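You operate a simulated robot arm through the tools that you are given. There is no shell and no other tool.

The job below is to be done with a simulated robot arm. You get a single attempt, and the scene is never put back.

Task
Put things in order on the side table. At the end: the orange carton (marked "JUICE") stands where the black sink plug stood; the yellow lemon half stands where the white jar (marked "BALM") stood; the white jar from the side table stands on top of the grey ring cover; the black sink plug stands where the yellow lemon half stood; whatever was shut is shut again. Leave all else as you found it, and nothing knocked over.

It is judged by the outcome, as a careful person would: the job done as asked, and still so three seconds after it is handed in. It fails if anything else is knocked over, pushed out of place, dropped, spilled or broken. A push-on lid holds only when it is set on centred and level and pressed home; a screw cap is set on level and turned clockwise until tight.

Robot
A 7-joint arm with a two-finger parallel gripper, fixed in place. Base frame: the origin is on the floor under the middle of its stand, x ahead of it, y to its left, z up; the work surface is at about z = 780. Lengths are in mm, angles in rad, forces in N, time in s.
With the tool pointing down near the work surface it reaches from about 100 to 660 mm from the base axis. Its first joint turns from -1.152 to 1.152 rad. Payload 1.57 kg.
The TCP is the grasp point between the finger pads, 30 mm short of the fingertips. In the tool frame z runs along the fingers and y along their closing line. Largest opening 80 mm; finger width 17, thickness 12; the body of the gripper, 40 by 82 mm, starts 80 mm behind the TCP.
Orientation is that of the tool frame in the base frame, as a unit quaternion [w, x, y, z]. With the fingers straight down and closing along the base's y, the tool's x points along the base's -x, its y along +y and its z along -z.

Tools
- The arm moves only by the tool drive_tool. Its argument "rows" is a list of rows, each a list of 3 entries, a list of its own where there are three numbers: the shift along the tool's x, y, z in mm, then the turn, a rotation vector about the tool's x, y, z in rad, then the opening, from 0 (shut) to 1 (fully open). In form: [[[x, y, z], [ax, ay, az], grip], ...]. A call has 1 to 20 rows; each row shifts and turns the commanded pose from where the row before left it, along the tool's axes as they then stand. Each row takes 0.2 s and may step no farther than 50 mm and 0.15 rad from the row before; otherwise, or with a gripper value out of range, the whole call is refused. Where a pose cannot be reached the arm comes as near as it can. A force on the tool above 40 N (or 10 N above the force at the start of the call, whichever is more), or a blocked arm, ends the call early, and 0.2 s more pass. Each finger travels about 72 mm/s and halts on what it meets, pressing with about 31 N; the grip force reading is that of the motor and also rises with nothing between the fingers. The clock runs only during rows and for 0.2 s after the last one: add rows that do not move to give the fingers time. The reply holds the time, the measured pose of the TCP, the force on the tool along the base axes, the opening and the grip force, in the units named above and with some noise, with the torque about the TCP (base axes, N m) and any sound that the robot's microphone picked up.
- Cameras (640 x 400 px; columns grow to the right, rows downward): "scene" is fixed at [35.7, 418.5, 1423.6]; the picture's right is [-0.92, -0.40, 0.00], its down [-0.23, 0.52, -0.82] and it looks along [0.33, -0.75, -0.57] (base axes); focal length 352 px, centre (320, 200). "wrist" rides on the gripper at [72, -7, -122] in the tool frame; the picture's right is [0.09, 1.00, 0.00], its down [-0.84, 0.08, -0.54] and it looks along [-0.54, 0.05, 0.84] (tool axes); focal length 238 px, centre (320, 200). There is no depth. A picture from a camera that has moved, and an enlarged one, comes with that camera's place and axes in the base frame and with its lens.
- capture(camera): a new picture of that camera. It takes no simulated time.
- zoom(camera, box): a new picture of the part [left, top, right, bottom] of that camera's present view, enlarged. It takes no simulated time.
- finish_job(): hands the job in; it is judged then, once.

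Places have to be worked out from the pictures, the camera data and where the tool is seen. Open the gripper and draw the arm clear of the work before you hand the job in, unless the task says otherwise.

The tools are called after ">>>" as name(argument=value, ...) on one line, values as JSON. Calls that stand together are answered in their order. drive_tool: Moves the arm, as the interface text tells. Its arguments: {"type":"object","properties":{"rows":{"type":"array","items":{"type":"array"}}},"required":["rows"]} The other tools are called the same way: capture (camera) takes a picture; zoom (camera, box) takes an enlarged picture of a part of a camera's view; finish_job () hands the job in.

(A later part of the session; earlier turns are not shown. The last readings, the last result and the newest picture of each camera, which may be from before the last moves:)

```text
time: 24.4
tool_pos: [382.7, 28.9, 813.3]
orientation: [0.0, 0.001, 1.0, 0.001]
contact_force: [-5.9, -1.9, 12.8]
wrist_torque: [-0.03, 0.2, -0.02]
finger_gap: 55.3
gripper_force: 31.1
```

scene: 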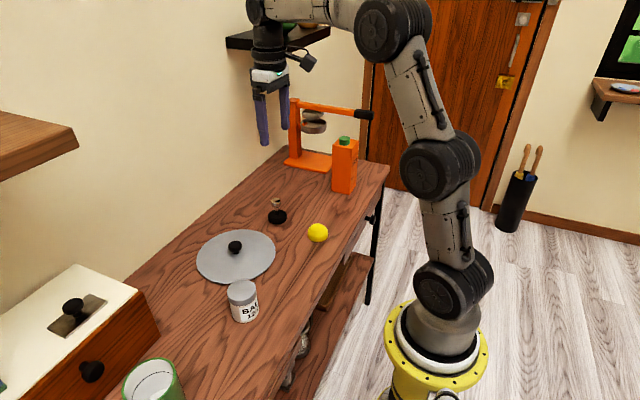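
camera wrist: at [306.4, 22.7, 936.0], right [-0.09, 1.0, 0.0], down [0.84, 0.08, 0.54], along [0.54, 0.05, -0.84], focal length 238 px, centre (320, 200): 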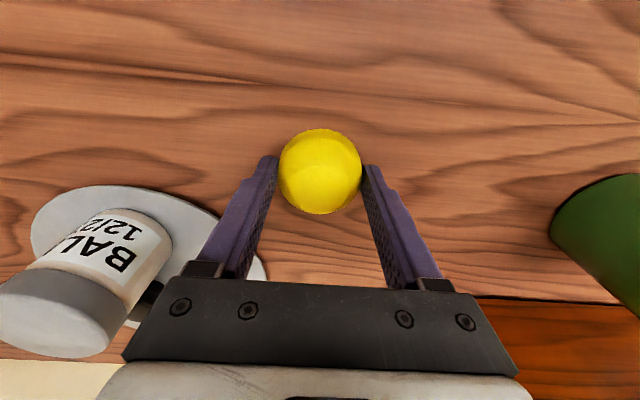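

The lemon is firmly down, with 12.8 N of contact force. I'll ease up 1 mm and open the fingers.

>>> drive_tool(rows=[[[0, 0, -1], [0, 0, 0], 0.65], [[0, 0, 0], [0, 0, 0], 0.75], [[0, 0, 0], [0, 0, 0], 0.85], [[0, 0, 0], [0, 0, 0], 1], [[0, 0, 0], [0, 0, 0], 1]])

>>> zoom(camera="wrist", box=[230, 100, 410, 240])

>>> zoom(camera="scene", box=[195, 250, 295, 330])

```text
time: 25.6
tool_pos: [382.9, 29.1, 813.9]
orientation: [-0.001, 0.0, 1.0, 0.0]
contact_force: [-0.4, -0.2, -0.6]
wrist_torque: [0.02, 0.0, 0.05]
finger_gap: 79.8
gripper_force: 0.2
```

```text
2.86 times, centred on (320, 170) of wrist
camera zoom: at [309.1, 21.6, 936.5], right [-0.09, 1.0, 0.0], down [0.84, 0.08, 0.54], along [0.54, 0.05, -0.84], focal length 681 px, centre (320, 286)
```

zoom: 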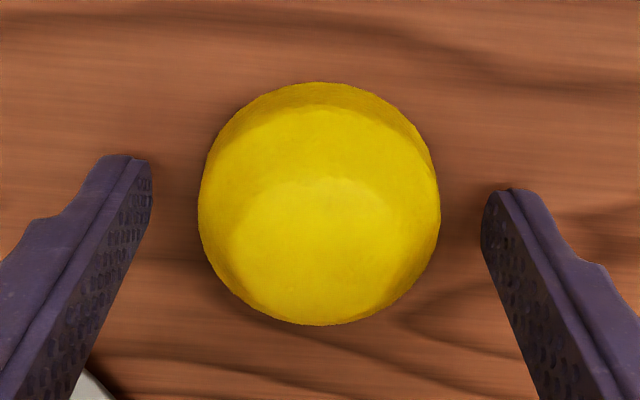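

```text
5.00 times, centred on (245, 290) of scene
camera zoom: at [35.7, 418.5, 1423.6], right [-0.92, -0.4, 0.0], down [-0.23, 0.52, -0.82], along [0.33, -0.75, -0.57], focal length 1761 px, centre (695, -250)
```

zoom: 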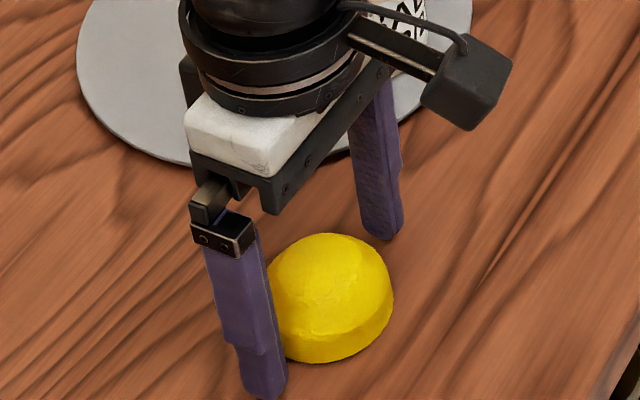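

The lemon half sits flat on the jar's old spot. I'll go straight up and across to above the plug, which I put at about (485, -291).

>>> drive_tool(rows=[[[0, 0, -15], [0, 0, 0], 1], [[0, 0, -35], [0, 0, 0], 1], [[0, 0, -45], [0, 0, 0], 1], [[0, 0, -45], [0, 0, 0], 1], [[-14.6, -45.7, 0], [0, 0, 0], 1], [[-14.6, -45.7, 0], [0, 0, 0], 1], [[-14.6, -45.7, 0], [0, 0, 0], 1], [[-14.6, -45.7, 0], [0, 0, 0], 1], [[-14.6, -45.7, 0], [0, 0, 0], 1], [[-14.6, -45.7, 0], [0, 0, 0], 1], [[-14.6, -45.7, 0], [0, 0, 0], 1], [[0, 0, 0], [0, 0, 0], 1], [[0, 0, 0], [0, 0, 0], 1]])

>>> capture(camera="wrist")

>>> capture(camera="scene")

>>> zoom(camera="wrist", box=[250, 90, 390, 200])

```text
time: 28.4
tool_pos: [484.6, -293.2, 953.6]
orientation: [0.0, 0.0, 1.0, -0.001]
contact_force: [0.1, 0.2, 0.3]
wrist_torque: [0.02, -0.01, -0.05]
finger_gap: 80.1
gripper_force: 0.0
```

```text
taken
camera wrist: at [411.1, -299.7, 1076.0], right [-0.09, 1.0, 0.0], down [0.84, 0.08, 0.54], along [0.54, 0.05, -0.84], focal length 238 px, centre (320, 200)
```

wrist: 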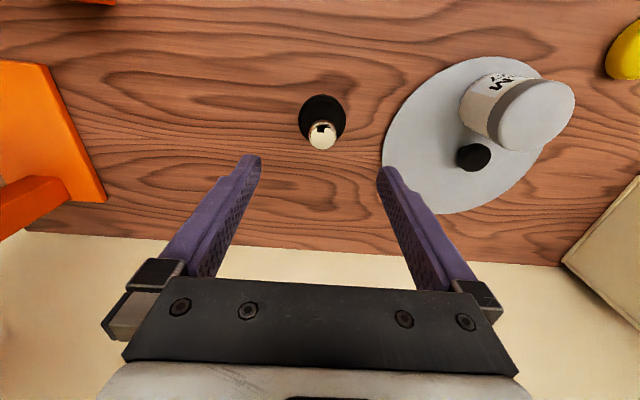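

```text
taken
```

scene: 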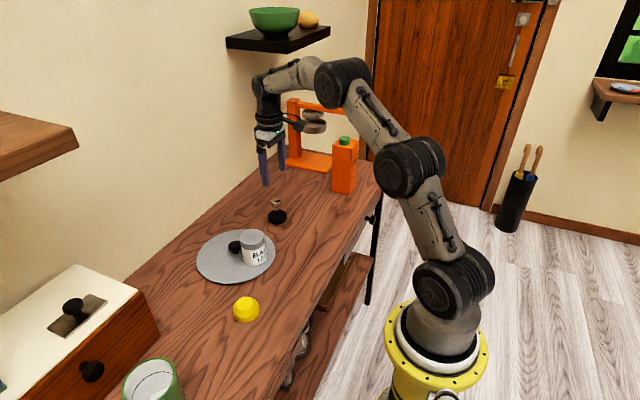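

```text
3.64 times, centred on (320, 145) of wrist
camera zoom: at [411.1, -299.7, 1076.0], right [-0.09, 1.0, 0.0], down [0.84, 0.08, 0.54], along [0.54, 0.05, -0.84], focal length 867 px, centre (320, 400)
```

zoom: 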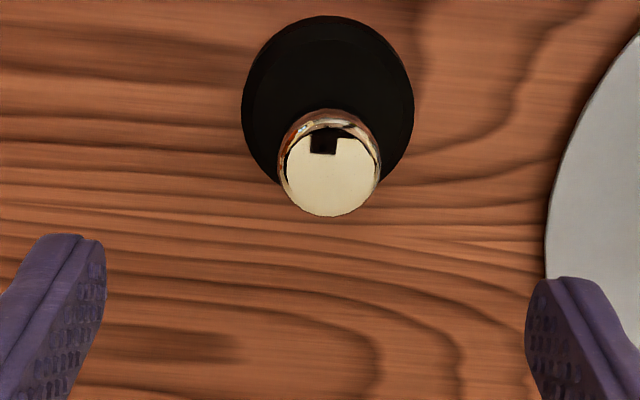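

The plug is centred at about (484.5, -290.5). Its base is about 55 mm across, and its chrome head, about 27 mm across, tops out near z 848. I'll grip it by the head, so I'm descending around it to TCP z of about 838.

>>> drive_tool(rows=[[[0, 2.2, 30], [0, 0, 0], 1], [[0, 0, 30], [0, 0, 0], 1], [[0, 0, 30], [0, 0, 0], 1], [[0, 0, 15], [0, 0, 0], 1], [[0, 0, 10], [0, 0, 0], 1], [[0, 0, 0], [0, 0, 0], 1]])

>>> capture(camera="wrist")

>>> zoom(camera="scene", box=[230, 160, 330, 240])

```text
time: 29.8
tool_pos: [484.4, -289.4, 840.1]
orientation: [0.0, 0.0, 1.0, 0.0]
contact_force: [-0.2, 0.1, 0.1]
wrist_torque: [-0.04, 0.01, 0.03]
finger_gap: 80.1
gripper_force: 0.1
```

```text
taken
camera wrist: at [411.2, -296.8, 961.7], right [-0.09, 1.0, 0.0], down [0.84, 0.08, 0.54], along [0.54, 0.05, -0.84], focal length 238 px, centre (320, 200)
```

wrist: 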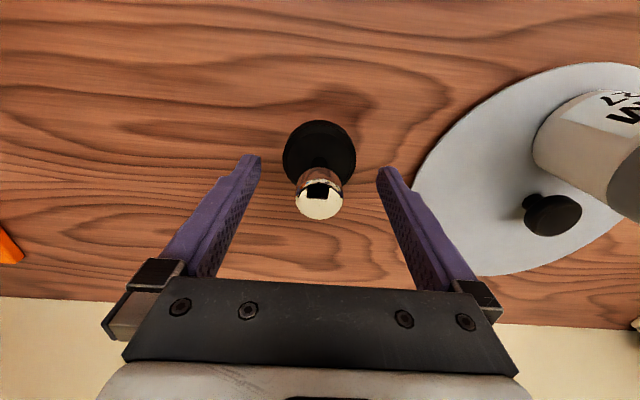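

```text
5.00 times, centred on (280, 200) of scene
camera zoom: at [35.7, 418.5, 1423.6], right [-0.92, -0.4, 0.0], down [-0.23, 0.52, -0.82], along [0.33, -0.75, -0.57], focal length 1761 px, centre (520, 200)
```

zoom: 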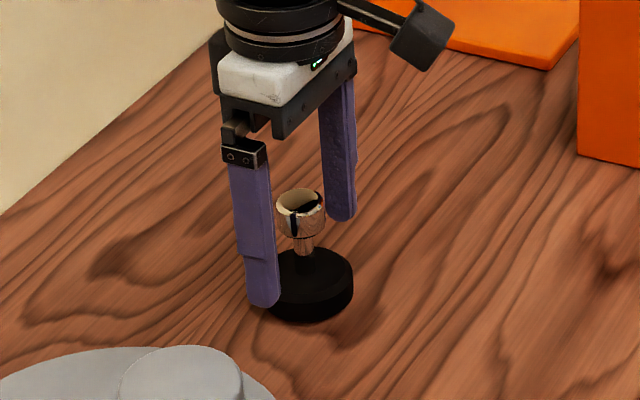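

The chrome head is well centred between the pads. I'll go down 4 mm more and close on it gradually.

>>> drive_tool(rows=[[[-1, -0.8, 4], [0, 0, 0], 0.8], [[0, 0, 0], [0, 0, 0], 0.6], [[0, 0, 0], [0, 0, 0], 0.45], [[0, 0, 0], [0, 0, 0], 0.35], [[0, 0, 0], [0, 0, 0], 0.25], [[0, 0, 0], [0, 0, 0], 0.2], [[0, 0, 0], [0, 0, 0], 0.2]])

>>> capture(camera="wrist")

>>> zoom(camera="scene", box=[230, 160, 330, 240])

```text
time: 31.4
tool_pos: [484.3, -290.7, 835.9]
orientation: [0.001, 0.0, 1.0, 0.001]
contact_force: [-1.1, -0.3, -0.2]
wrist_torque: [0.01, -0.01, 0.01]
finger_gap: 26.5
gripper_force: 31.2
```

```text
taken
camera wrist: at [411.9, -297.7, 957.6], right [-0.09, 1.0, 0.0], down [0.84, 0.08, 0.54], along [0.54, 0.05, -0.84], focal length 238 px, centre (320, 200)
```

wrist: 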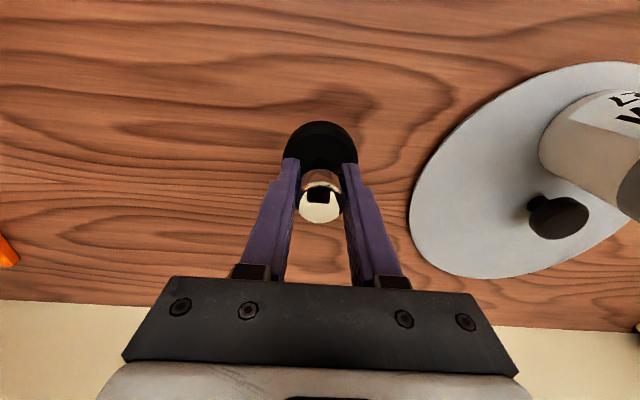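

```text
5.00 times, centred on (280, 200) of scene
camera zoom: at [35.7, 418.5, 1423.6], right [-0.92, -0.4, 0.0], down [-0.23, 0.52, -0.82], along [0.33, -0.75, -0.57], focal length 1761 px, centre (520, 200)
```

zoom: 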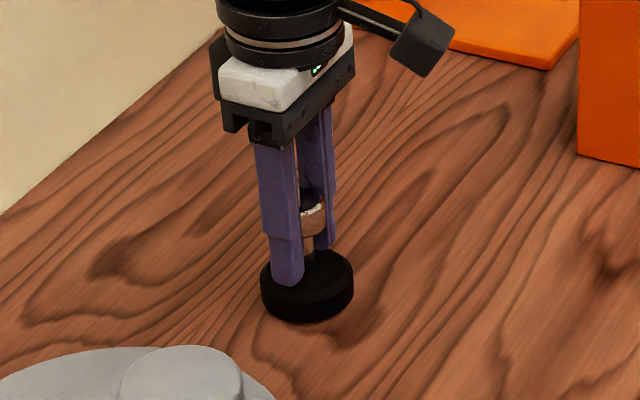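

The head is gripped at 26.5 mm and the plug is still upright. I'll lift gently.

>>> drive_tool(rows=[[[0, 0, -4], [0, 0, 0], 0.2], [[0, 0, -8], [0, 0, 0], 0.2], [[0, 0, -15], [0, 0, 0], 0.2], [[0, 0, -23], [0, 0, 0], 0.2], [[0, 0, 0], [0, 0, 0], 0.2]])

>>> capture(camera="wrist")

>>> zoom(camera="scene", box=[230, 150, 330, 230])

```text
time: 32.6
tool_pos: [485.3, -288.9, 884.3]
orientation: [0.001, 0.0, 1.0, 0.0]
contact_force: [-0.7, -0.3, -1.0]
wrist_torque: [0.0, -0.01, 0.01]
finger_gap: 26.5
gripper_force: 31.4
```

```text
taken
camera wrist: at [411.3, -296.3, 1008.1], right [-0.09, 1.0, 0.0], down [0.84, 0.08, 0.54], along [0.54, 0.05, -0.84], focal length 238 px, centre (320, 200)
```

wrist: 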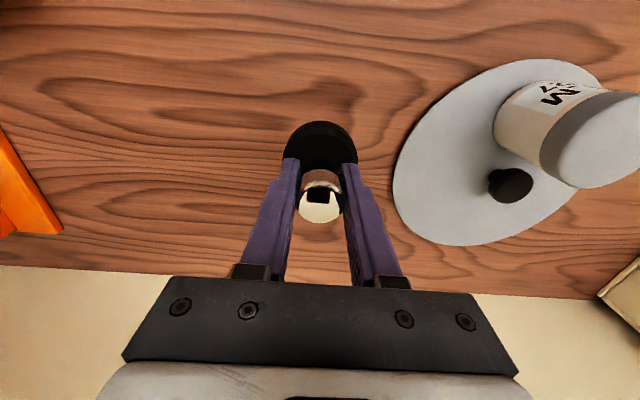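

```text
5.00 times, centred on (280, 190) of scene
camera zoom: at [35.7, 418.5, 1423.6], right [-0.92, -0.4, 0.0], down [-0.23, 0.52, -0.82], along [0.33, -0.75, -0.57], focal length 1761 px, centre (520, 250)
```

zoom: 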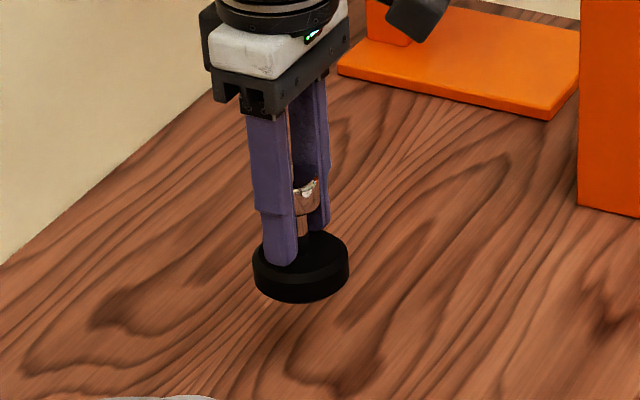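

The plug hangs straight. I'll carry it to the lemon's old spot at (344.4, -270.8).

>>> drive_tool(rows=[[[35, 4.8, 0], [0, 0, 0], 0.2], [[35, 4.8, 0], [0, 0, 0], 0.2], [[35, 4.8, 0], [0, 0, 0], 0.2], [[35, 4.8, 0], [0, 0, 0], 0.2], [[0, 0, 10], [0, 0, 0], 0.2], [[0, 0, 0], [0, 0, 0], 0.2]])

>>> capture(camera="wrist")

>>> zoom(camera="scene", box=[270, 170, 370, 250])

```text
time: 34.0
tool_pos: [344.7, -269.6, 875.5]
orientation: [0.0, 0.0, 1.0, 0.0]
contact_force: [0.2, -0.3, -1.3]
wrist_torque: [0.01, 0.02, 0.03]
finger_gap: 26.6
gripper_force: 31.3
```

```text
taken
camera wrist: at [271.0, -277.2, 997.2], right [-0.09, 1.0, 0.0], down [0.84, 0.08, 0.54], along [0.54, 0.05, -0.84], focal length 238 px, centre (320, 200)
```

wrist: 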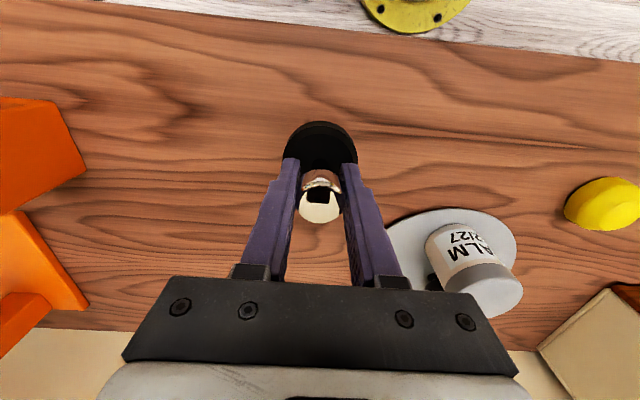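

```text
5.00 times, centred on (320, 210) of scene
camera zoom: at [35.7, 418.5, 1423.6], right [-0.92, -0.4, 0.0], down [-0.23, 0.52, -0.82], along [0.33, -0.75, -0.57], focal length 1761 px, centre (320, 150)
```

zoom: 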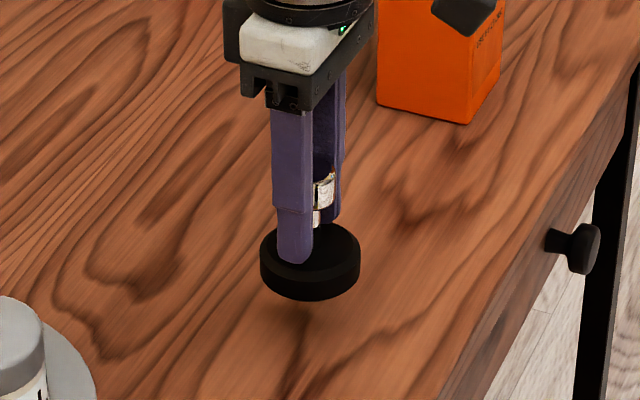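

The plug is over the lemon's old spot. I'll lower it to about 2 mm above contact and then finish in small steps.

>>> drive_tool(rows=[[[0, -0.8, 15], [0, 0, 0], 0.2], [[0, 0, 14], [0, 0, 0], 0.2], [[0, 0, 8], [0, 0, 0], 0.2], [[0, 0, 1], [0, 0, 0], 0.2], [[0, 0, 0], [0, 0, 0], 0.2]])

```text
time: 35.2
tool_pos: [345.1, -271.4, 836.7]
orientation: [0.0, 0.0, 1.0, 0.0]
contact_force: [0.1, -0.5, 0.1]
wrist_torque: [-0.02, -0.04, -0.01]
finger_gap: 26.4
gripper_force: 31.0
```

The hanging weight reading has gone, so the plug is about touching. One more small step will seat it.

>>> drive_tool(rows=[[[0, 0, 0.8], [0, 0, 0], 0.2], [[0, 0, 0], [0, 0, 0], 0.2]])

```text
time: 35.8
tool_pos: [346.1, -271.5, 834.9]
orientation: [0.0, 0.0, 1.0, 0.0]
contact_force: [0.0, 0.0, 0.2]
wrist_torque: [-0.01, 0.02, -0.01]
finger_gap: 26.4
gripper_force: 31.3
```

There is no clear contact yet, so I'll lower in half-millimetre steps until a push shows.

>>> drive_tool(rows=[[[0, 0, 0.6], [0, 0, 0], 0.2], [[0, 0, 0.6], [0, 0, 0], 0.2], [[0, 0, 0], [0, 0, 0], 0.2]])

>>> zoom(camera="scene", box=[270, 180, 370, 260])

```text
time: 36.6
tool_pos: [346.0, -271.0, 834.2]
orientation: [0.0, 0.0, 1.0, -0.001]
contact_force: [-1.2, -0.6, 0.9]
wrist_torque: [-0.05, 0.01, 0.02]
finger_gap: 26.4
gripper_force: 30.7
```

```text
5.00 times, centred on (320, 220) of scene
camera zoom: at [35.7, 418.5, 1423.6], right [-0.92, -0.4, 0.0], down [-0.23, 0.52, -0.82], along [0.33, -0.75, -0.57], focal length 1761 px, centre (320, 100)
```

zoom: 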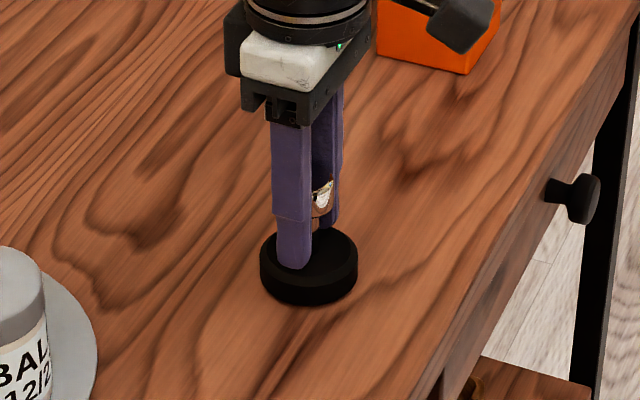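

The plug appears to be just above or touching the table. One more millimetre should confirm it.

>>> drive_tool(rows=[[[0, 0, 0.8], [0, 0, 0], 0.2], [[0, 0, 0.6], [0, 0, 0], 0.2], [[0, 0, 0], [0, 0, 0], 0.2]])

```text
time: 37.4
tool_pos: [345.2, -270.6, 834.7]
orientation: [0.001, 0.0, 1.0, -0.001]
contact_force: [-2.9, 3.1, 16.7]
wrist_torque: [0.14, 0.24, -0.05]
finger_gap: 26.3
gripper_force: 31.1
```

Contact is clear at 16.7 N. I'll ease up 1.5 mm, then open the fingers gently.

>>> drive_tool(rows=[[[0, 0, -1.5], [0, 0, 0], 0.2], [[0, 0, 0], [0, 0, 0], 0.2]])

```text
time: 38.0
tool_pos: [345.2, -271.1, 835.1]
orientation: [0.0, 0.0, 1.0, -0.001]
contact_force: [3.4, 1.8, 6.8]
wrist_torque: [-0.03, -0.19, 0.04]
finger_gap: 26.4
gripper_force: 30.9
```

The load is down to about 7 N. I'll ease up another 0.7 mm and then open in stages.

>>> drive_tool(rows=[[[0, 0, -0.7], [0, 0, 0], 0.2], [[0, 0, 0], [0, 0, 0], 0.35], [[0, 0, 0], [0, 0, 0], 0.45], [[0, 0, 0], [0, 0, 0], 0.6], [[0, 0, 0], [0, 0, 0], 0.8], [[0, 0, 0], [0, 0, 0], 1], [[0, 0, 0], [0, 0, 0], 1]])

>>> capture(camera="wrist")

>>> zoom(camera="scene", box=[270, 180, 370, 260])

```text
time: 39.6
tool_pos: [344.5, -271.2, 836.3]
orientation: [0.0, 0.0, 1.0, 0.0]
contact_force: [1.0, 0.3, -0.5]
wrist_torque: [0.01, -0.01, 0.0]
finger_gap: 79.8
gripper_force: 0.1
```

```text
taken
camera wrist: at [271.8, -278.3, 958.3], right [-0.09, 1.0, 0.0], down [0.84, 0.08, 0.54], along [0.54, 0.05, -0.84], focal length 238 px, centre (320, 200)
```

wrist: 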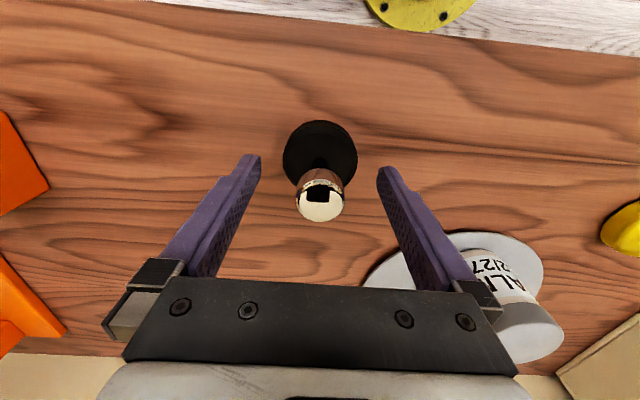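

```text
5.00 times, centred on (320, 220) of scene
camera zoom: at [35.7, 418.5, 1423.6], right [-0.92, -0.4, 0.0], down [-0.23, 0.52, -0.82], along [0.33, -0.75, -0.57], focal length 1761 px, centre (320, 100)
```

zoom: 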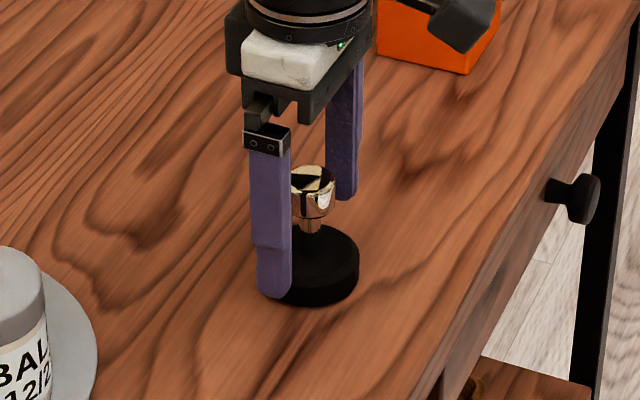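

The plug stands upright on the lemon's spot. Now the carton: I'll go up high, turn the tool 90° so the fingers close along x with the camera on the +y side, and then take a look.

>>> drive_tool(rows=[[[0, 0, -15], [0, 0, 0], 1], [[0, 0, -40], [0, 0, 0], 1], [[0, 0, -48], [0, 0, 0], 1], [[0, 0, -48], [0, 0, 0], 1], [[0, 0, -48], [0, 0, 0], 1], [[0, 0, 0], [0, 0, 0.1428], 1], [[0, 0, 0], [0, 0, 0.1428], 1], [[0, 0, 0], [0, 0, 0.1428], 1], [[0, 0, 0], [0, 0, 0.1428], 1], [[0, 0, 0], [0, 0, 0.1428], 1], [[0, 0, 0], [0, 0, 0.1428], 1], [[0, 0, 0], [0, 0, 0.1428], 1], [[0, 0, 0], [0, 0, 0.1428], 1], [[0, 0, 0], [0, 0, 0.1428], 1], [[0, 0, 0], [0, 0, 0.1428], 1], [[0, 0, 0], [0, 0, 0.1428], 1], [[0, 0, 0], [0, 0, 0], 1]])

>>> capture(camera="wrist")

>>> capture(camera="scene")

```text
time: 43.2
tool_pos: [344.6, -271.3, 1034.6]
orientation: [0.0, 0.708, 0.706, 0.001]
contact_force: [-0.1, 0.9, 0.6]
wrist_torque: [0.0, -0.03, -0.01]
finger_gap: 80.0
gripper_force: 0.1
```

```text
taken
camera wrist: at [337.6, -199.9, 1157.1], right [1.0, 0.09, 0.0], down [0.08, -0.84, 0.54], along [0.05, -0.54, -0.84], focal length 238 px, centre (320, 200)
```

wrist: 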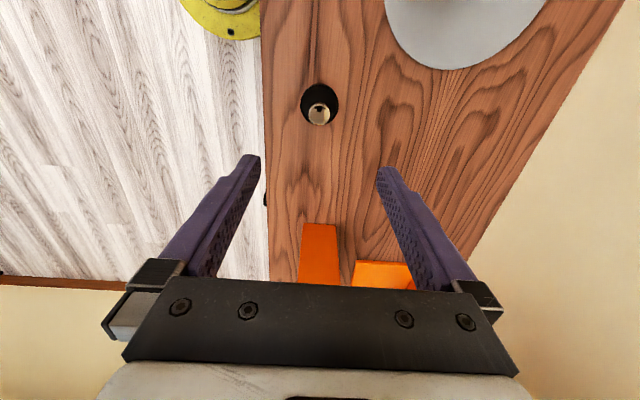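

```text
taken
```

scene: 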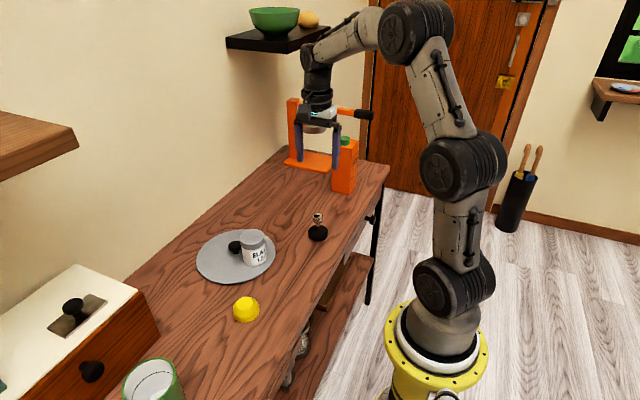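

The rotation worked. I'll move toward the carton at a safe height to view it from above.

>>> drive_tool(rows=[[[-40, 4, -5], [0, 0, 0], 1], [[-40, 4, -5], [0, 0, 0], 1], [[-40, 4, -5], [0, 0, 0], 1], [[-30, 3, -5], [0, 0, 0], 1], [[0, 0, 0], [0, 0, 0], 1], [[0, 0, 0], [0, 0, 0], 1]])

>>> capture(camera="wrist")

>>> zoom(camera="scene", box=[260, 80, 420, 200])

```text
time: 44.6
tool_pos: [361.4, -422.5, 1055.2]
orientation: [0.0, 0.708, 0.707, 0.0]
contact_force: [0.7, -0.4, 0.2]
wrist_torque: [0.0, -0.01, -0.01]
finger_gap: 80.2
gripper_force: 0.1
```

```text
taken
camera wrist: at [353.9, -351.4, 1177.1], right [1.0, 0.09, 0.0], down [0.08, -0.84, 0.54], along [0.05, -0.54, -0.84], focal length 238 px, centre (320, 200)
```

wrist: 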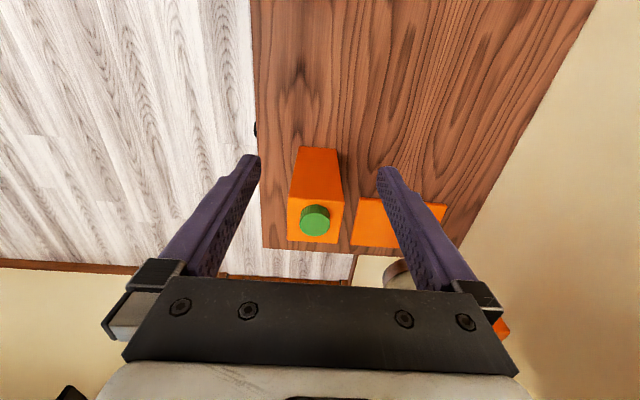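

```text
3.33 times, centred on (340, 140) of scene
camera zoom: at [35.7, 418.5, 1423.6], right [-0.92, -0.4, 0.0], down [-0.23, 0.52, -0.82], along [0.33, -0.75, -0.57], focal length 1174 px, centre (253, 400)
```

zoom: 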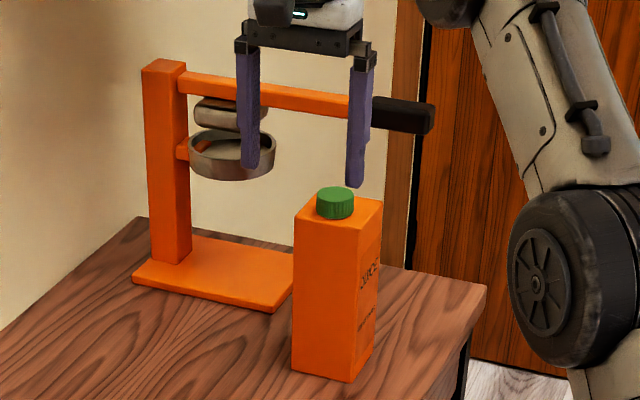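

The carton is clearly visible with the press beside it. I'll zoom in to get its exact footprint, top height and yaw.

>>> zoom(camera="wrist", box=[250, 130, 410, 260])

>>> zoom(camera="scene", box=[310, 120, 390, 200])

```text
3.08 times, centred on (330, 195) of wrist
camera zoom: at [353.9, -351.4, 1177.1], right [1.0, 0.09, 0.0], down [0.08, -0.84, 0.54], along [0.05, -0.54, -0.84], focal length 733 px, centre (289, 215)
```

zoom: 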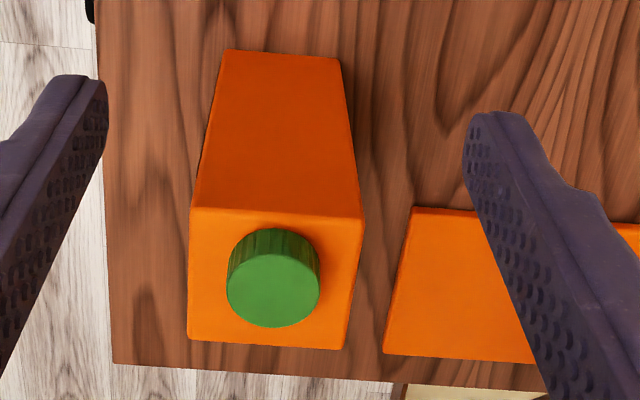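

```text
5.00 times, centred on (350, 160) of scene
camera zoom: at [35.7, 418.5, 1423.6], right [-0.92, -0.4, 0.0], down [-0.23, 0.52, -0.82], along [0.33, -0.75, -0.57], focal length 1761 px, centre (170, 400)
```

zoom: 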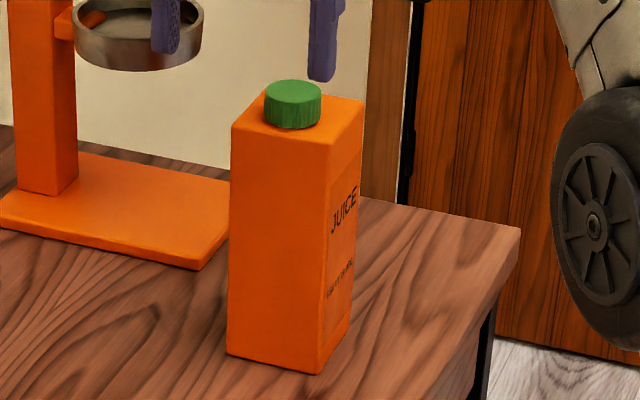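

The carton is 65 × 66 mm, centred at (363.5, -531.5) and square to the axes. Its top is at z 946 and its cap at about 963. The press lever runs at y about -646, well clear of my approach, so I'll move over the carton and lower a little to check the alignment.

>>> drive_tool(rows=[[[-36.3, 0.8, 0], [0, 0, 0], 1], [[-36.3, 0.8, 0], [0, 0, 0], 1], [[-36.3, 0.7, 0], [0, 0, 0], 1], [[0, 0, 30], [0, 0, 0], 1], [[0, 0, 0], [0, 0, 0], 1], [[0, 0, 0], [0, 0, 0], 1]])

>>> capture(camera="wrist")

>>> zoom(camera="scene", box=[270, 80, 430, 200])

```text
time: 46.0
tool_pos: [358.0, -499.4, 1021.5]
orientation: [0.0, 0.707, 0.707, 0.0]
contact_force: [-0.2, -0.7, 1.0]
wrist_torque: [0.01, -0.02, 0.01]
finger_gap: 80.1
gripper_force: 0.2
out of reach, approached as far as the arm can: row 3
```

```text
taken
camera wrist: at [348.8, -427.0, 1143.1], right [1.0, 0.09, 0.0], down [0.08, -0.84, 0.54], along [0.05, -0.54, -0.84], focal length 238 px, centre (320, 200)
```

wrist: 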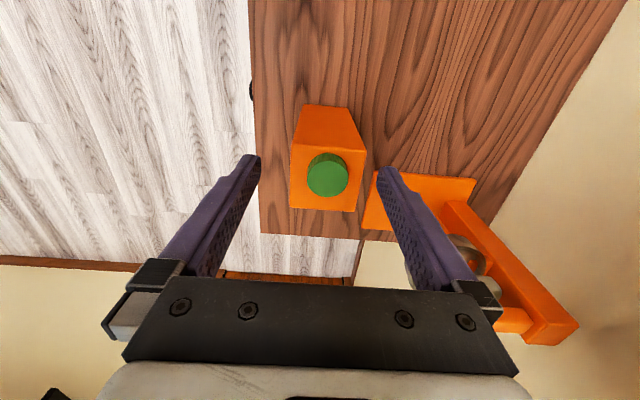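

```text
3.33 times, centred on (350, 140) of scene
camera zoom: at [35.7, 418.5, 1423.6], right [-0.92, -0.4, 0.0], down [-0.23, 0.52, -0.82], along [0.33, -0.75, -0.57], focal length 1174 px, centre (220, 400)
```

zoom: 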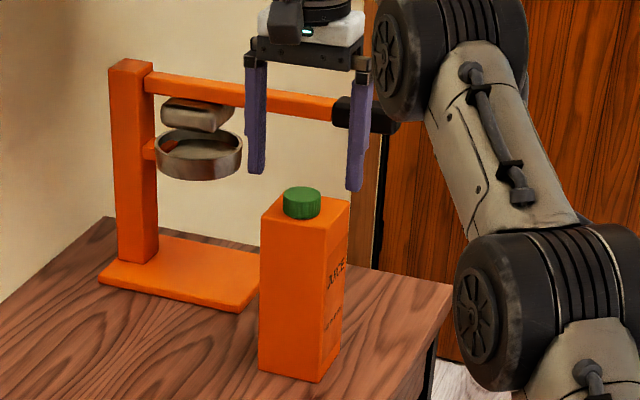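

That height is out of reach directly over the carton. The fingers straddle it in x, so I can come in horizontally at a lower height, with the gripper body passing over the cap. I'll back off toward +y first.

>>> drive_tool(rows=[[[30, 0, 0], [0, 0, 0], 1], [[30, 0, 0], [0, 0, 0], 1], [[0, 0, 0], [0, 0, 0], 1], [[0, 0, 0], [0, 0, 0], 1]])

```text
time: 47.0
tool_pos: [355.7, -438.4, 1023.8]
orientation: [0.001, 0.707, 0.707, 0.0]
contact_force: [0.3, 0.2, 0.3]
wrist_torque: [0.03, -0.01, 0.0]
finger_gap: 80.0
gripper_force: 0.1
```

I'm now at (356, -438, 1024). I'll trim x to the carton's centreline and descend to z of about 893 in front of the carton.

>>> drive_tool(rows=[[[5, 3.5, 25], [0, 0, 0], 1], [[0, 3.5, 35], [0, 0, 0], 1], [[0, 0, 35], [0, 0, 0], 1], [[0, 0, 35], [0, 0, 0], 1], [[0, 0, 0], [0, 0, 0], 1], [[0, 0, 0], [0, 0, 0], 1]])

>>> capture(camera="wrist")

>>> zoom(camera="scene", box=[270, 90, 430, 210])

```text
time: 48.4
tool_pos: [364.1, -433.4, 890.7]
orientation: [0.001, 0.707, 0.707, -0.001]
contact_force: [-0.1, 0.4, -0.2]
wrist_torque: [0.0, 0.01, -0.01]
finger_gap: 80.1
gripper_force: 0.1
```

```text
taken
camera wrist: at [355.6, -361.2, 1013.0], right [1.0, 0.09, 0.0], down [0.08, -0.84, 0.54], along [0.05, -0.54, -0.84], focal length 238 px, centre (320, 200)
```

wrist: 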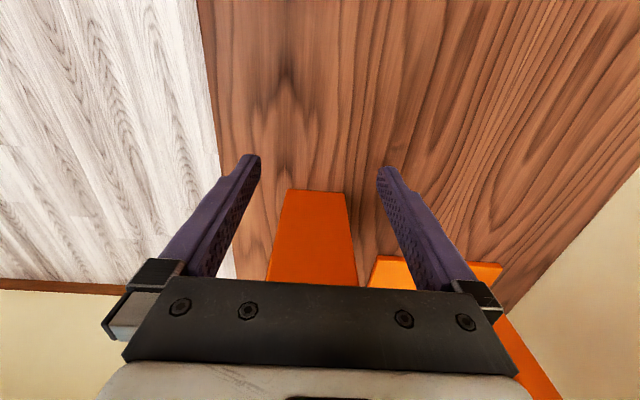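

```text
3.33 times, centred on (350, 150) of scene
camera zoom: at [35.7, 418.5, 1423.6], right [-0.92, -0.4, 0.0], down [-0.23, 0.52, -0.82], along [0.33, -0.75, -0.57], focal length 1174 px, centre (220, 367)
```

zoom: 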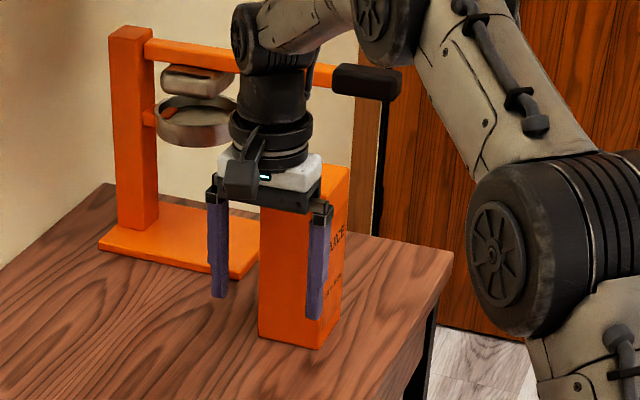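

The gripper body sits about 9 mm above the cap, so I'll raise it 5 mm for margin and slide toward the carton, stopping just before the fingers pass its front face.

>>> drive_tool(rows=[[[0, 0, -5], [0, 0, 0], 1], [[-22, 0, 0], [0, 0, 0], 1], [[-22, 0, 0], [0, 0, 0], 1], [[0, 0, 0], [0, 0, 0], 1], [[0, 0, 0], [0, 0, 0], 1]])

>>> capture(camera="wrist")

>>> zoom(camera="scene", box=[290, 110, 410, 200])

```text
time: 49.6
tool_pos: [363.2, -474.6, 897.3]
orientation: [0.0, 0.707, 0.707, 0.0]
contact_force: [-0.4, 0.1, 0.1]
wrist_torque: [-0.03, 0.0, -0.03]
finger_gap: 80.0
gripper_force: 0.0
```

```text
taken
camera wrist: at [354.9, -404.3, 1018.8], right [1.0, 0.09, 0.0], down [0.08, -0.84, 0.54], along [0.05, -0.54, -0.84], focal length 238 px, centre (320, 200)
```

wrist: 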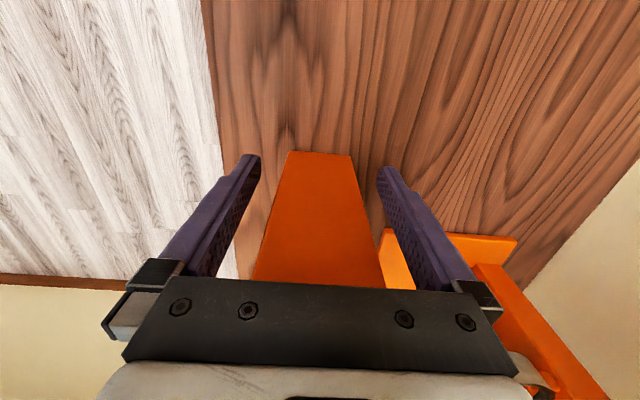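

```text
4.44 times, centred on (350, 155) of scene
camera zoom: at [35.7, 418.5, 1423.6], right [-0.92, -0.4, 0.0], down [-0.23, 0.52, -0.82], along [0.33, -0.75, -0.57], focal length 1565 px, centre (187, 400)
```

zoom: 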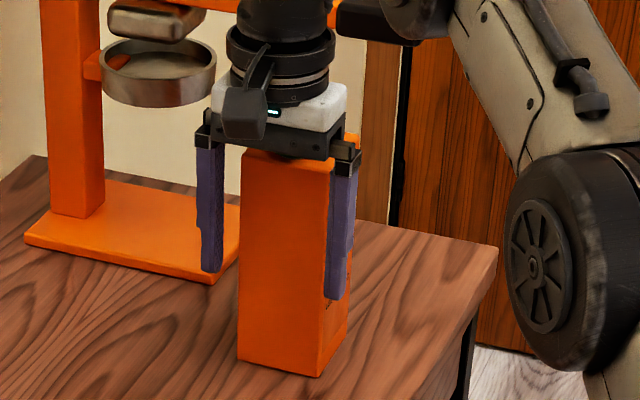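

The carton is centred between the fingers with about 7–8 mm on each side. I'll slide in to the carton's middle.

>>> drive_tool(rows=[[[-18, 0, 0], [0, 0, 0], 1], [[-18, 0, 0], [0, 0, 0], 1], [[0, 0, 0], [0, 0, 0], 1], [[0, 0, 0], [0, 0, 0], 1]])

>>> capture(camera="wrist")

>>> zoom(camera="scene", box=[290, 110, 410, 200])

```text
time: 50.6
tool_pos: [363.0, -513.0, 896.7]
orientation: [0.0, 0.707, 0.707, 0.0]
contact_force: [0.1, -0.2, 0.3]
wrist_torque: [0.02, -0.03, -0.02]
finger_gap: 79.9
gripper_force: 0.1
```

```text
taken
camera wrist: at [355.0, -441.1, 1018.6], right [1.0, 0.09, 0.0], down [0.08, -0.84, 0.54], along [0.05, -0.54, -0.84], focal length 238 px, centre (320, 200)
```

wrist: 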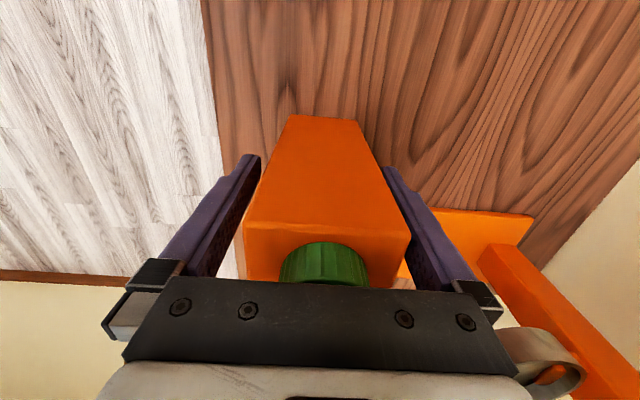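

```text
4.44 times, centred on (350, 155) of scene
camera zoom: at [35.7, 418.5, 1423.6], right [-0.92, -0.4, 0.0], down [-0.23, 0.52, -0.82], along [0.33, -0.75, -0.57], focal length 1565 px, centre (187, 400)
```

zoom: 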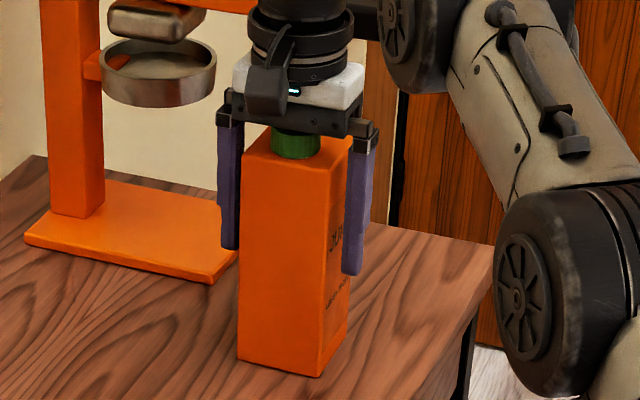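

The fingers are alongside the carton with no contact. I'll go another 16 mm to reach its centre.

>>> drive_tool(rows=[[[-8, 0.4, 0], [0, 0, 0], 1], [[-8, 0, 0], [0, 0, 0], 1], [[0, 0, 0], [0, 0, 0], 1], [[0, 0, 0], [0, 0, 0], 1]])

>>> capture(camera="wrist")

>>> zoom(camera="scene", box=[290, 110, 410, 200])

```text
time: 51.6
tool_pos: [364.1, -528.1, 897.8]
orientation: [0.0, 0.707, 0.707, 0.0]
contact_force: [-0.3, -1.1, -0.4]
wrist_torque: [0.03, -0.04, 0.0]
finger_gap: 79.7
gripper_force: 0.1
```

```text
taken
camera wrist: at [355.7, -457.1, 1019.3], right [1.0, 0.09, 0.0], down [0.08, -0.84, 0.54], along [0.05, -0.54, -0.84], focal length 238 px, centre (320, 200)
```

wrist: 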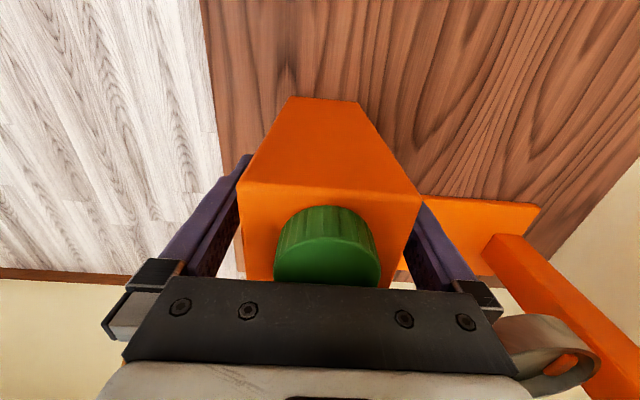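

```text
4.44 times, centred on (350, 155) of scene
camera zoom: at [35.7, 418.5, 1423.6], right [-0.92, -0.4, 0.0], down [-0.23, 0.52, -0.82], along [0.33, -0.75, -0.57], focal length 1565 px, centre (187, 400)
```

zoom: 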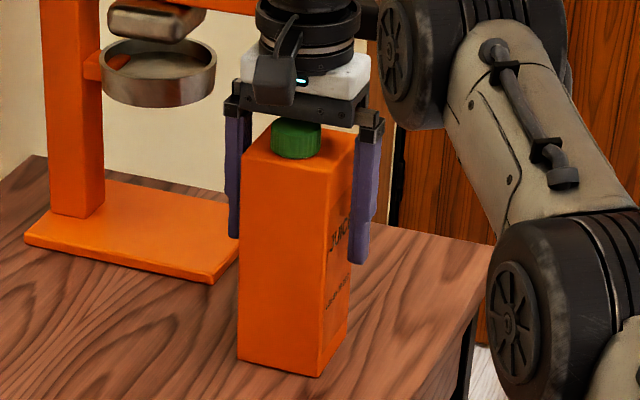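

I'm centred on the carton in x and within a few millimetres in y. I'll nudge 2 mm further and close on it.

>>> drive_tool(rows=[[[-2, -0.3, 3], [0, 0, 0], 1], [[0, 0, 0], [0, 0, 0], 0.9], [[0, 0, 0], [0, 0, 0], 0.8], [[0, 0, 0], [0, 0, 0], 0.7], [[0, 0, 0], [0, 0, 0], 0.7], [[0, 0, 0], [0, 0, 0], 0.7]])

>>> capture(camera="wrist")

```text
time: 53.0
tool_pos: [364.2, -530.3, 894.1]
orientation: [0.0, 0.707, 0.707, 0.0]
contact_force: [2.7, 0.9, 0.1]
wrist_torque: [-0.02, -0.09, -0.02]
finger_gap: 65.3
gripper_force: 30.6
```

```text
taken
camera wrist: at [355.6, -459.5, 1016.1], right [1.0, 0.09, 0.0], down [0.08, -0.84, 0.54], along [0.05, -0.54, -0.84], focal length 238 px, centre (320, 200)
```

wrist: 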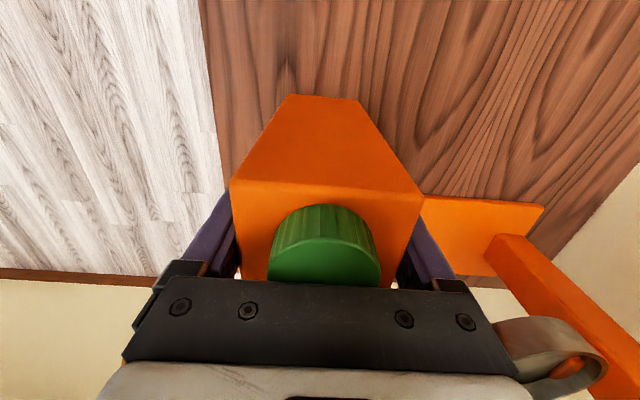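

The carton is gripped at 65.3 mm. I'll lift a few millimetres first to feel its weight.

>>> drive_tool(rows=[[[0, 0, -3], [0, 0, 0], 0.7], [[0, 0, -5], [0, 0, 0], 0.7], [[0, 0, -8], [0, 0, 0], 0.7], [[0, 0, 0], [0, 0, 0], 0.7]])

>>> capture(camera="wrist")

>>> zoom(camera="scene", box=[290, 110, 410, 200])

```text
time: 54.0
tool_pos: [363.5, -530.8, 909.8]
orientation: [-0.001, 0.707, 0.708, 0.001]
contact_force: [-1.0, 0.0, -6.1]
wrist_torque: [-0.03, -0.02, 0.03]
finger_gap: 65.4
gripper_force: 31.6
```

```text
taken
camera wrist: at [355.5, -460.3, 1032.1], right [1.0, 0.09, 0.0], down [0.08, -0.84, 0.54], along [0.05, -0.54, -0.84], focal length 238 px, centre (320, 200)
```

wrist: 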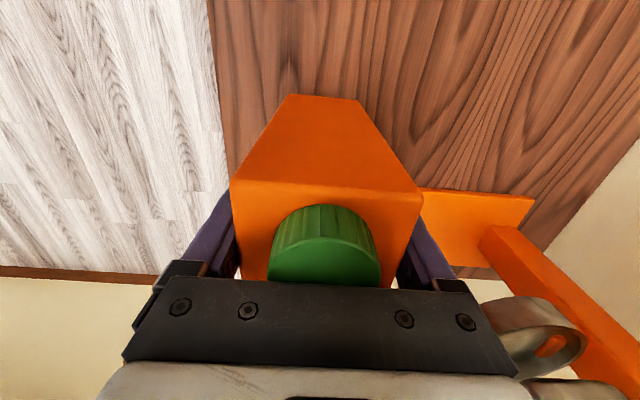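

```text
4.44 times, centred on (350, 155) of scene
camera zoom: at [35.8, 418.4, 1423.6], right [-0.92, -0.4, 0.0], down [-0.23, 0.52, -0.82], along [0.33, -0.75, -0.57], focal length 1565 px, centre (187, 400)
```

zoom: 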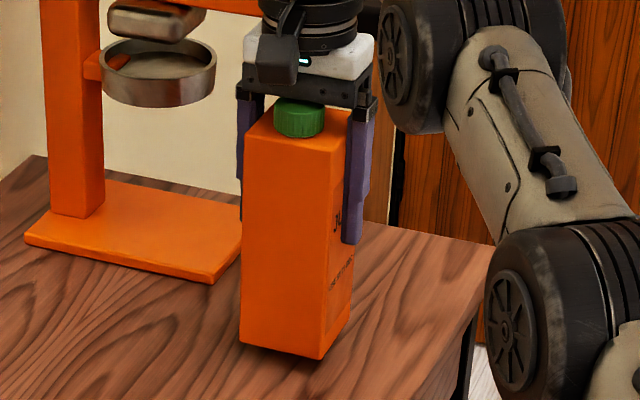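

The carton weighs about 6 N, hangs straight and shows no slip. The straight line to the plug's old spot, (484.5, -290.5), is clear, so I'll carry it there.

>>> drive_tool(rows=[[[12, 6, -6], [0, 0, 0], 0.7], [[27, 13.5, -6], [0, 0, 0], 0.7], [[30, 15, 0], [0, 0, 0], 0.7], [[32, 16, 0], [0, 0, 0], 0.7], [[32, 16, 0], [0, 0, 0], 0.7], [[32, 16, 0], [0, 0, 0], 0.7], [[32, 16, 0], [0, 0, 0], 0.7], [[27, 13.5, 0], [0, 0, 0], 0.7], [[17, 8.5, 0], [0, 0, 0], 0.7], [[0, 0, 0], [0, 0, 0], 0.7], [[0, 0, 0], [0, 0, 0], 0.7]])

>>> capture(camera="wrist")

>>> capture(camera="scene")

```text
time: 56.4
tool_pos: [482.6, -290.0, 921.7]
orientation: [0.0, 0.708, 0.707, 0.0]
contact_force: [-0.2, 0.8, -6.7]
wrist_torque: [-0.01, 0.0, -0.03]
finger_gap: 65.4
gripper_force: 30.3
```

```text
taken
camera wrist: at [475.1, -219.0, 1044.1], right [1.0, 0.09, 0.0], down [0.08, -0.84, 0.54], along [0.05, -0.54, -0.84], focal length 238 px, centre (320, 200)
```

wrist: 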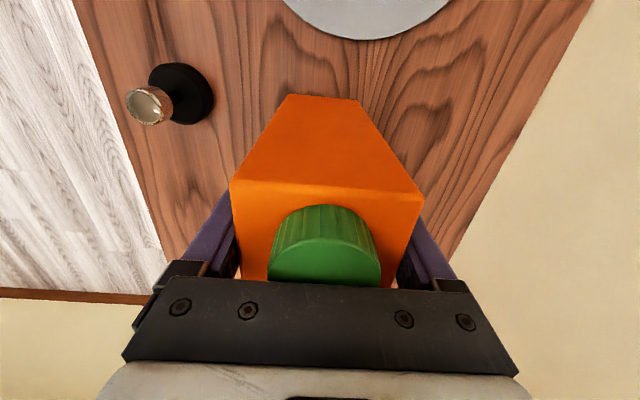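

```text
taken
```

scene: 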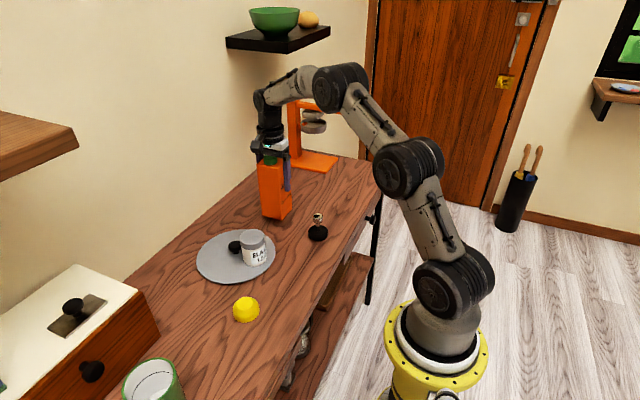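

The carton is over the target. I'll trim 1.5 mm in x and lower it; contact should come at TCP z of about 894.

>>> drive_tool(rows=[[[0.5, 1.5, 8], [0, 0, 0], 0.7], [[0, 0, 10], [0, 0, 0], 0.7], [[0, 0, 6], [0, 0, 0], 0.7], [[0, 0, 2], [0, 0, 0], 0.7], [[0, 0, 0], [0, 0, 0], 0.7]])

>>> zoom(camera="scene", box=[220, 130, 340, 230])

```text
time: 57.6
tool_pos: [484.6, -288.4, 895.5]
orientation: [0.0, 0.707, 0.708, 0.001]
contact_force: [0.3, 0.0, -6.1]
wrist_torque: [-0.02, 0.0, 0.0]
finger_gap: 65.6
gripper_force: 30.6
```

```text
4.00 times, centred on (280, 180) of scene
camera zoom: at [35.8, 418.4, 1423.6], right [-0.92, -0.4, 0.0], down [-0.23, 0.52, -0.82], along [0.33, -0.75, -0.57], focal length 1409 px, centre (480, 280)
```

zoom: 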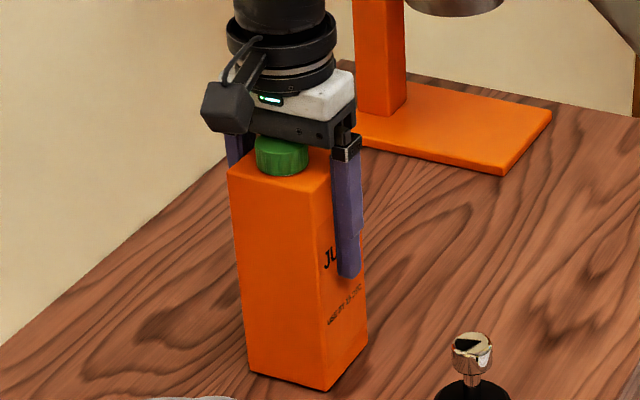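

The full weight is still on the gripper, so there's no contact yet. I'll lower in sub-millimetre steps.

>>> drive_tool(rows=[[[0, 0, 0.8], [0, 0, 0], 0.7], [[0, 0, 0.7], [0, 0, 0], 0.7], [[0, 0, 0], [0, 0, 0], 0.7]])

```text
time: 58.4
tool_pos: [485.1, -288.4, 895.4]
orientation: [0.0, 0.707, 0.707, 0.0]
contact_force: [-0.3, 0.0, -4.6]
wrist_torque: [0.01, 0.0, -0.02]
finger_gap: 65.4
gripper_force: 30.8
```

The weight reading is dropping (4.6 N), so contact is close. I'll go a little further.

>>> drive_tool(rows=[[[0, 0, 0.7], [0, 0, 0], 0.7], [[0, 0, 0.5], [0, 0, 0], 0.7], [[0, 0, 0], [0, 0, 0], 0.7]])

```text
time: 59.2
tool_pos: [483.0, -289.6, 893.8]
orientation: [0.0, 0.707, 0.707, 0.0]
contact_force: [0.4, -0.1, -5.7]
wrist_torque: [0.06, -0.03, 0.0]
finger_gap: 65.3
gripper_force: 31.2
```

It is still carrying about 5.7 N, so I'll keep stepping down.

>>> drive_tool(rows=[[[0, 0, 0.7], [0, 0, 0], 0.7], [[0, 0, 0.6], [0, 0, 0], 0.7], [[0, 0, 0], [0, 0, 0], 0.7]])

```text
time: 60.0
tool_pos: [483.7, -288.5, 894.3]
orientation: [0.002, 0.707, 0.707, 0.001]
contact_force: [-5.4, 0.0, 7.2]
wrist_torque: [0.25, 0.61, 0.04]
finger_gap: 65.4
gripper_force: 31.1
```

Contact is made, with a net push of +7 N. I'll ease up about 1 mm so the table carries the carton, then check the reading.

>>> drive_tool(rows=[[[0, 0, -0.9], [0, 0, 0], 0.7], [[0, 0, 0], [0, 0, 0], 0.7]])

>>> zoom(camera="scene", box=[220, 130, 340, 230])

```text
time: 60.6
tool_pos: [485.7, -289.1, 893.8]
orientation: [0.001, 0.707, 0.707, 0.001]
contact_force: [-2.3, 0.8, 4.1]
wrist_torque: [0.12, 0.27, 0.04]
finger_gap: 65.3
gripper_force: 30.6
```

```text
4.00 times, centred on (280, 180) of scene
camera zoom: at [35.6, 418.5, 1423.6], right [-0.92, -0.4, 0.0], down [-0.23, 0.52, -0.82], along [0.33, -0.75, -0.57], focal length 1409 px, centre (480, 280)
```

zoom: 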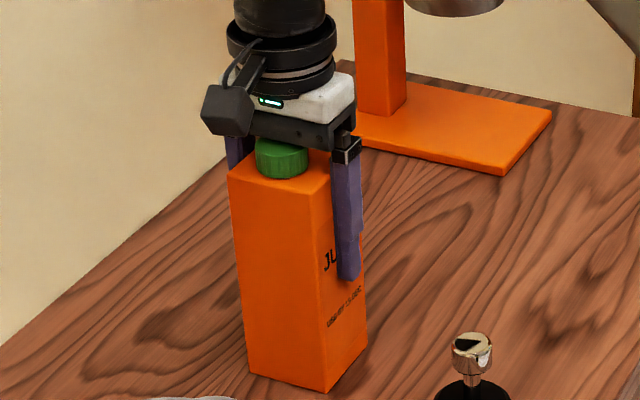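

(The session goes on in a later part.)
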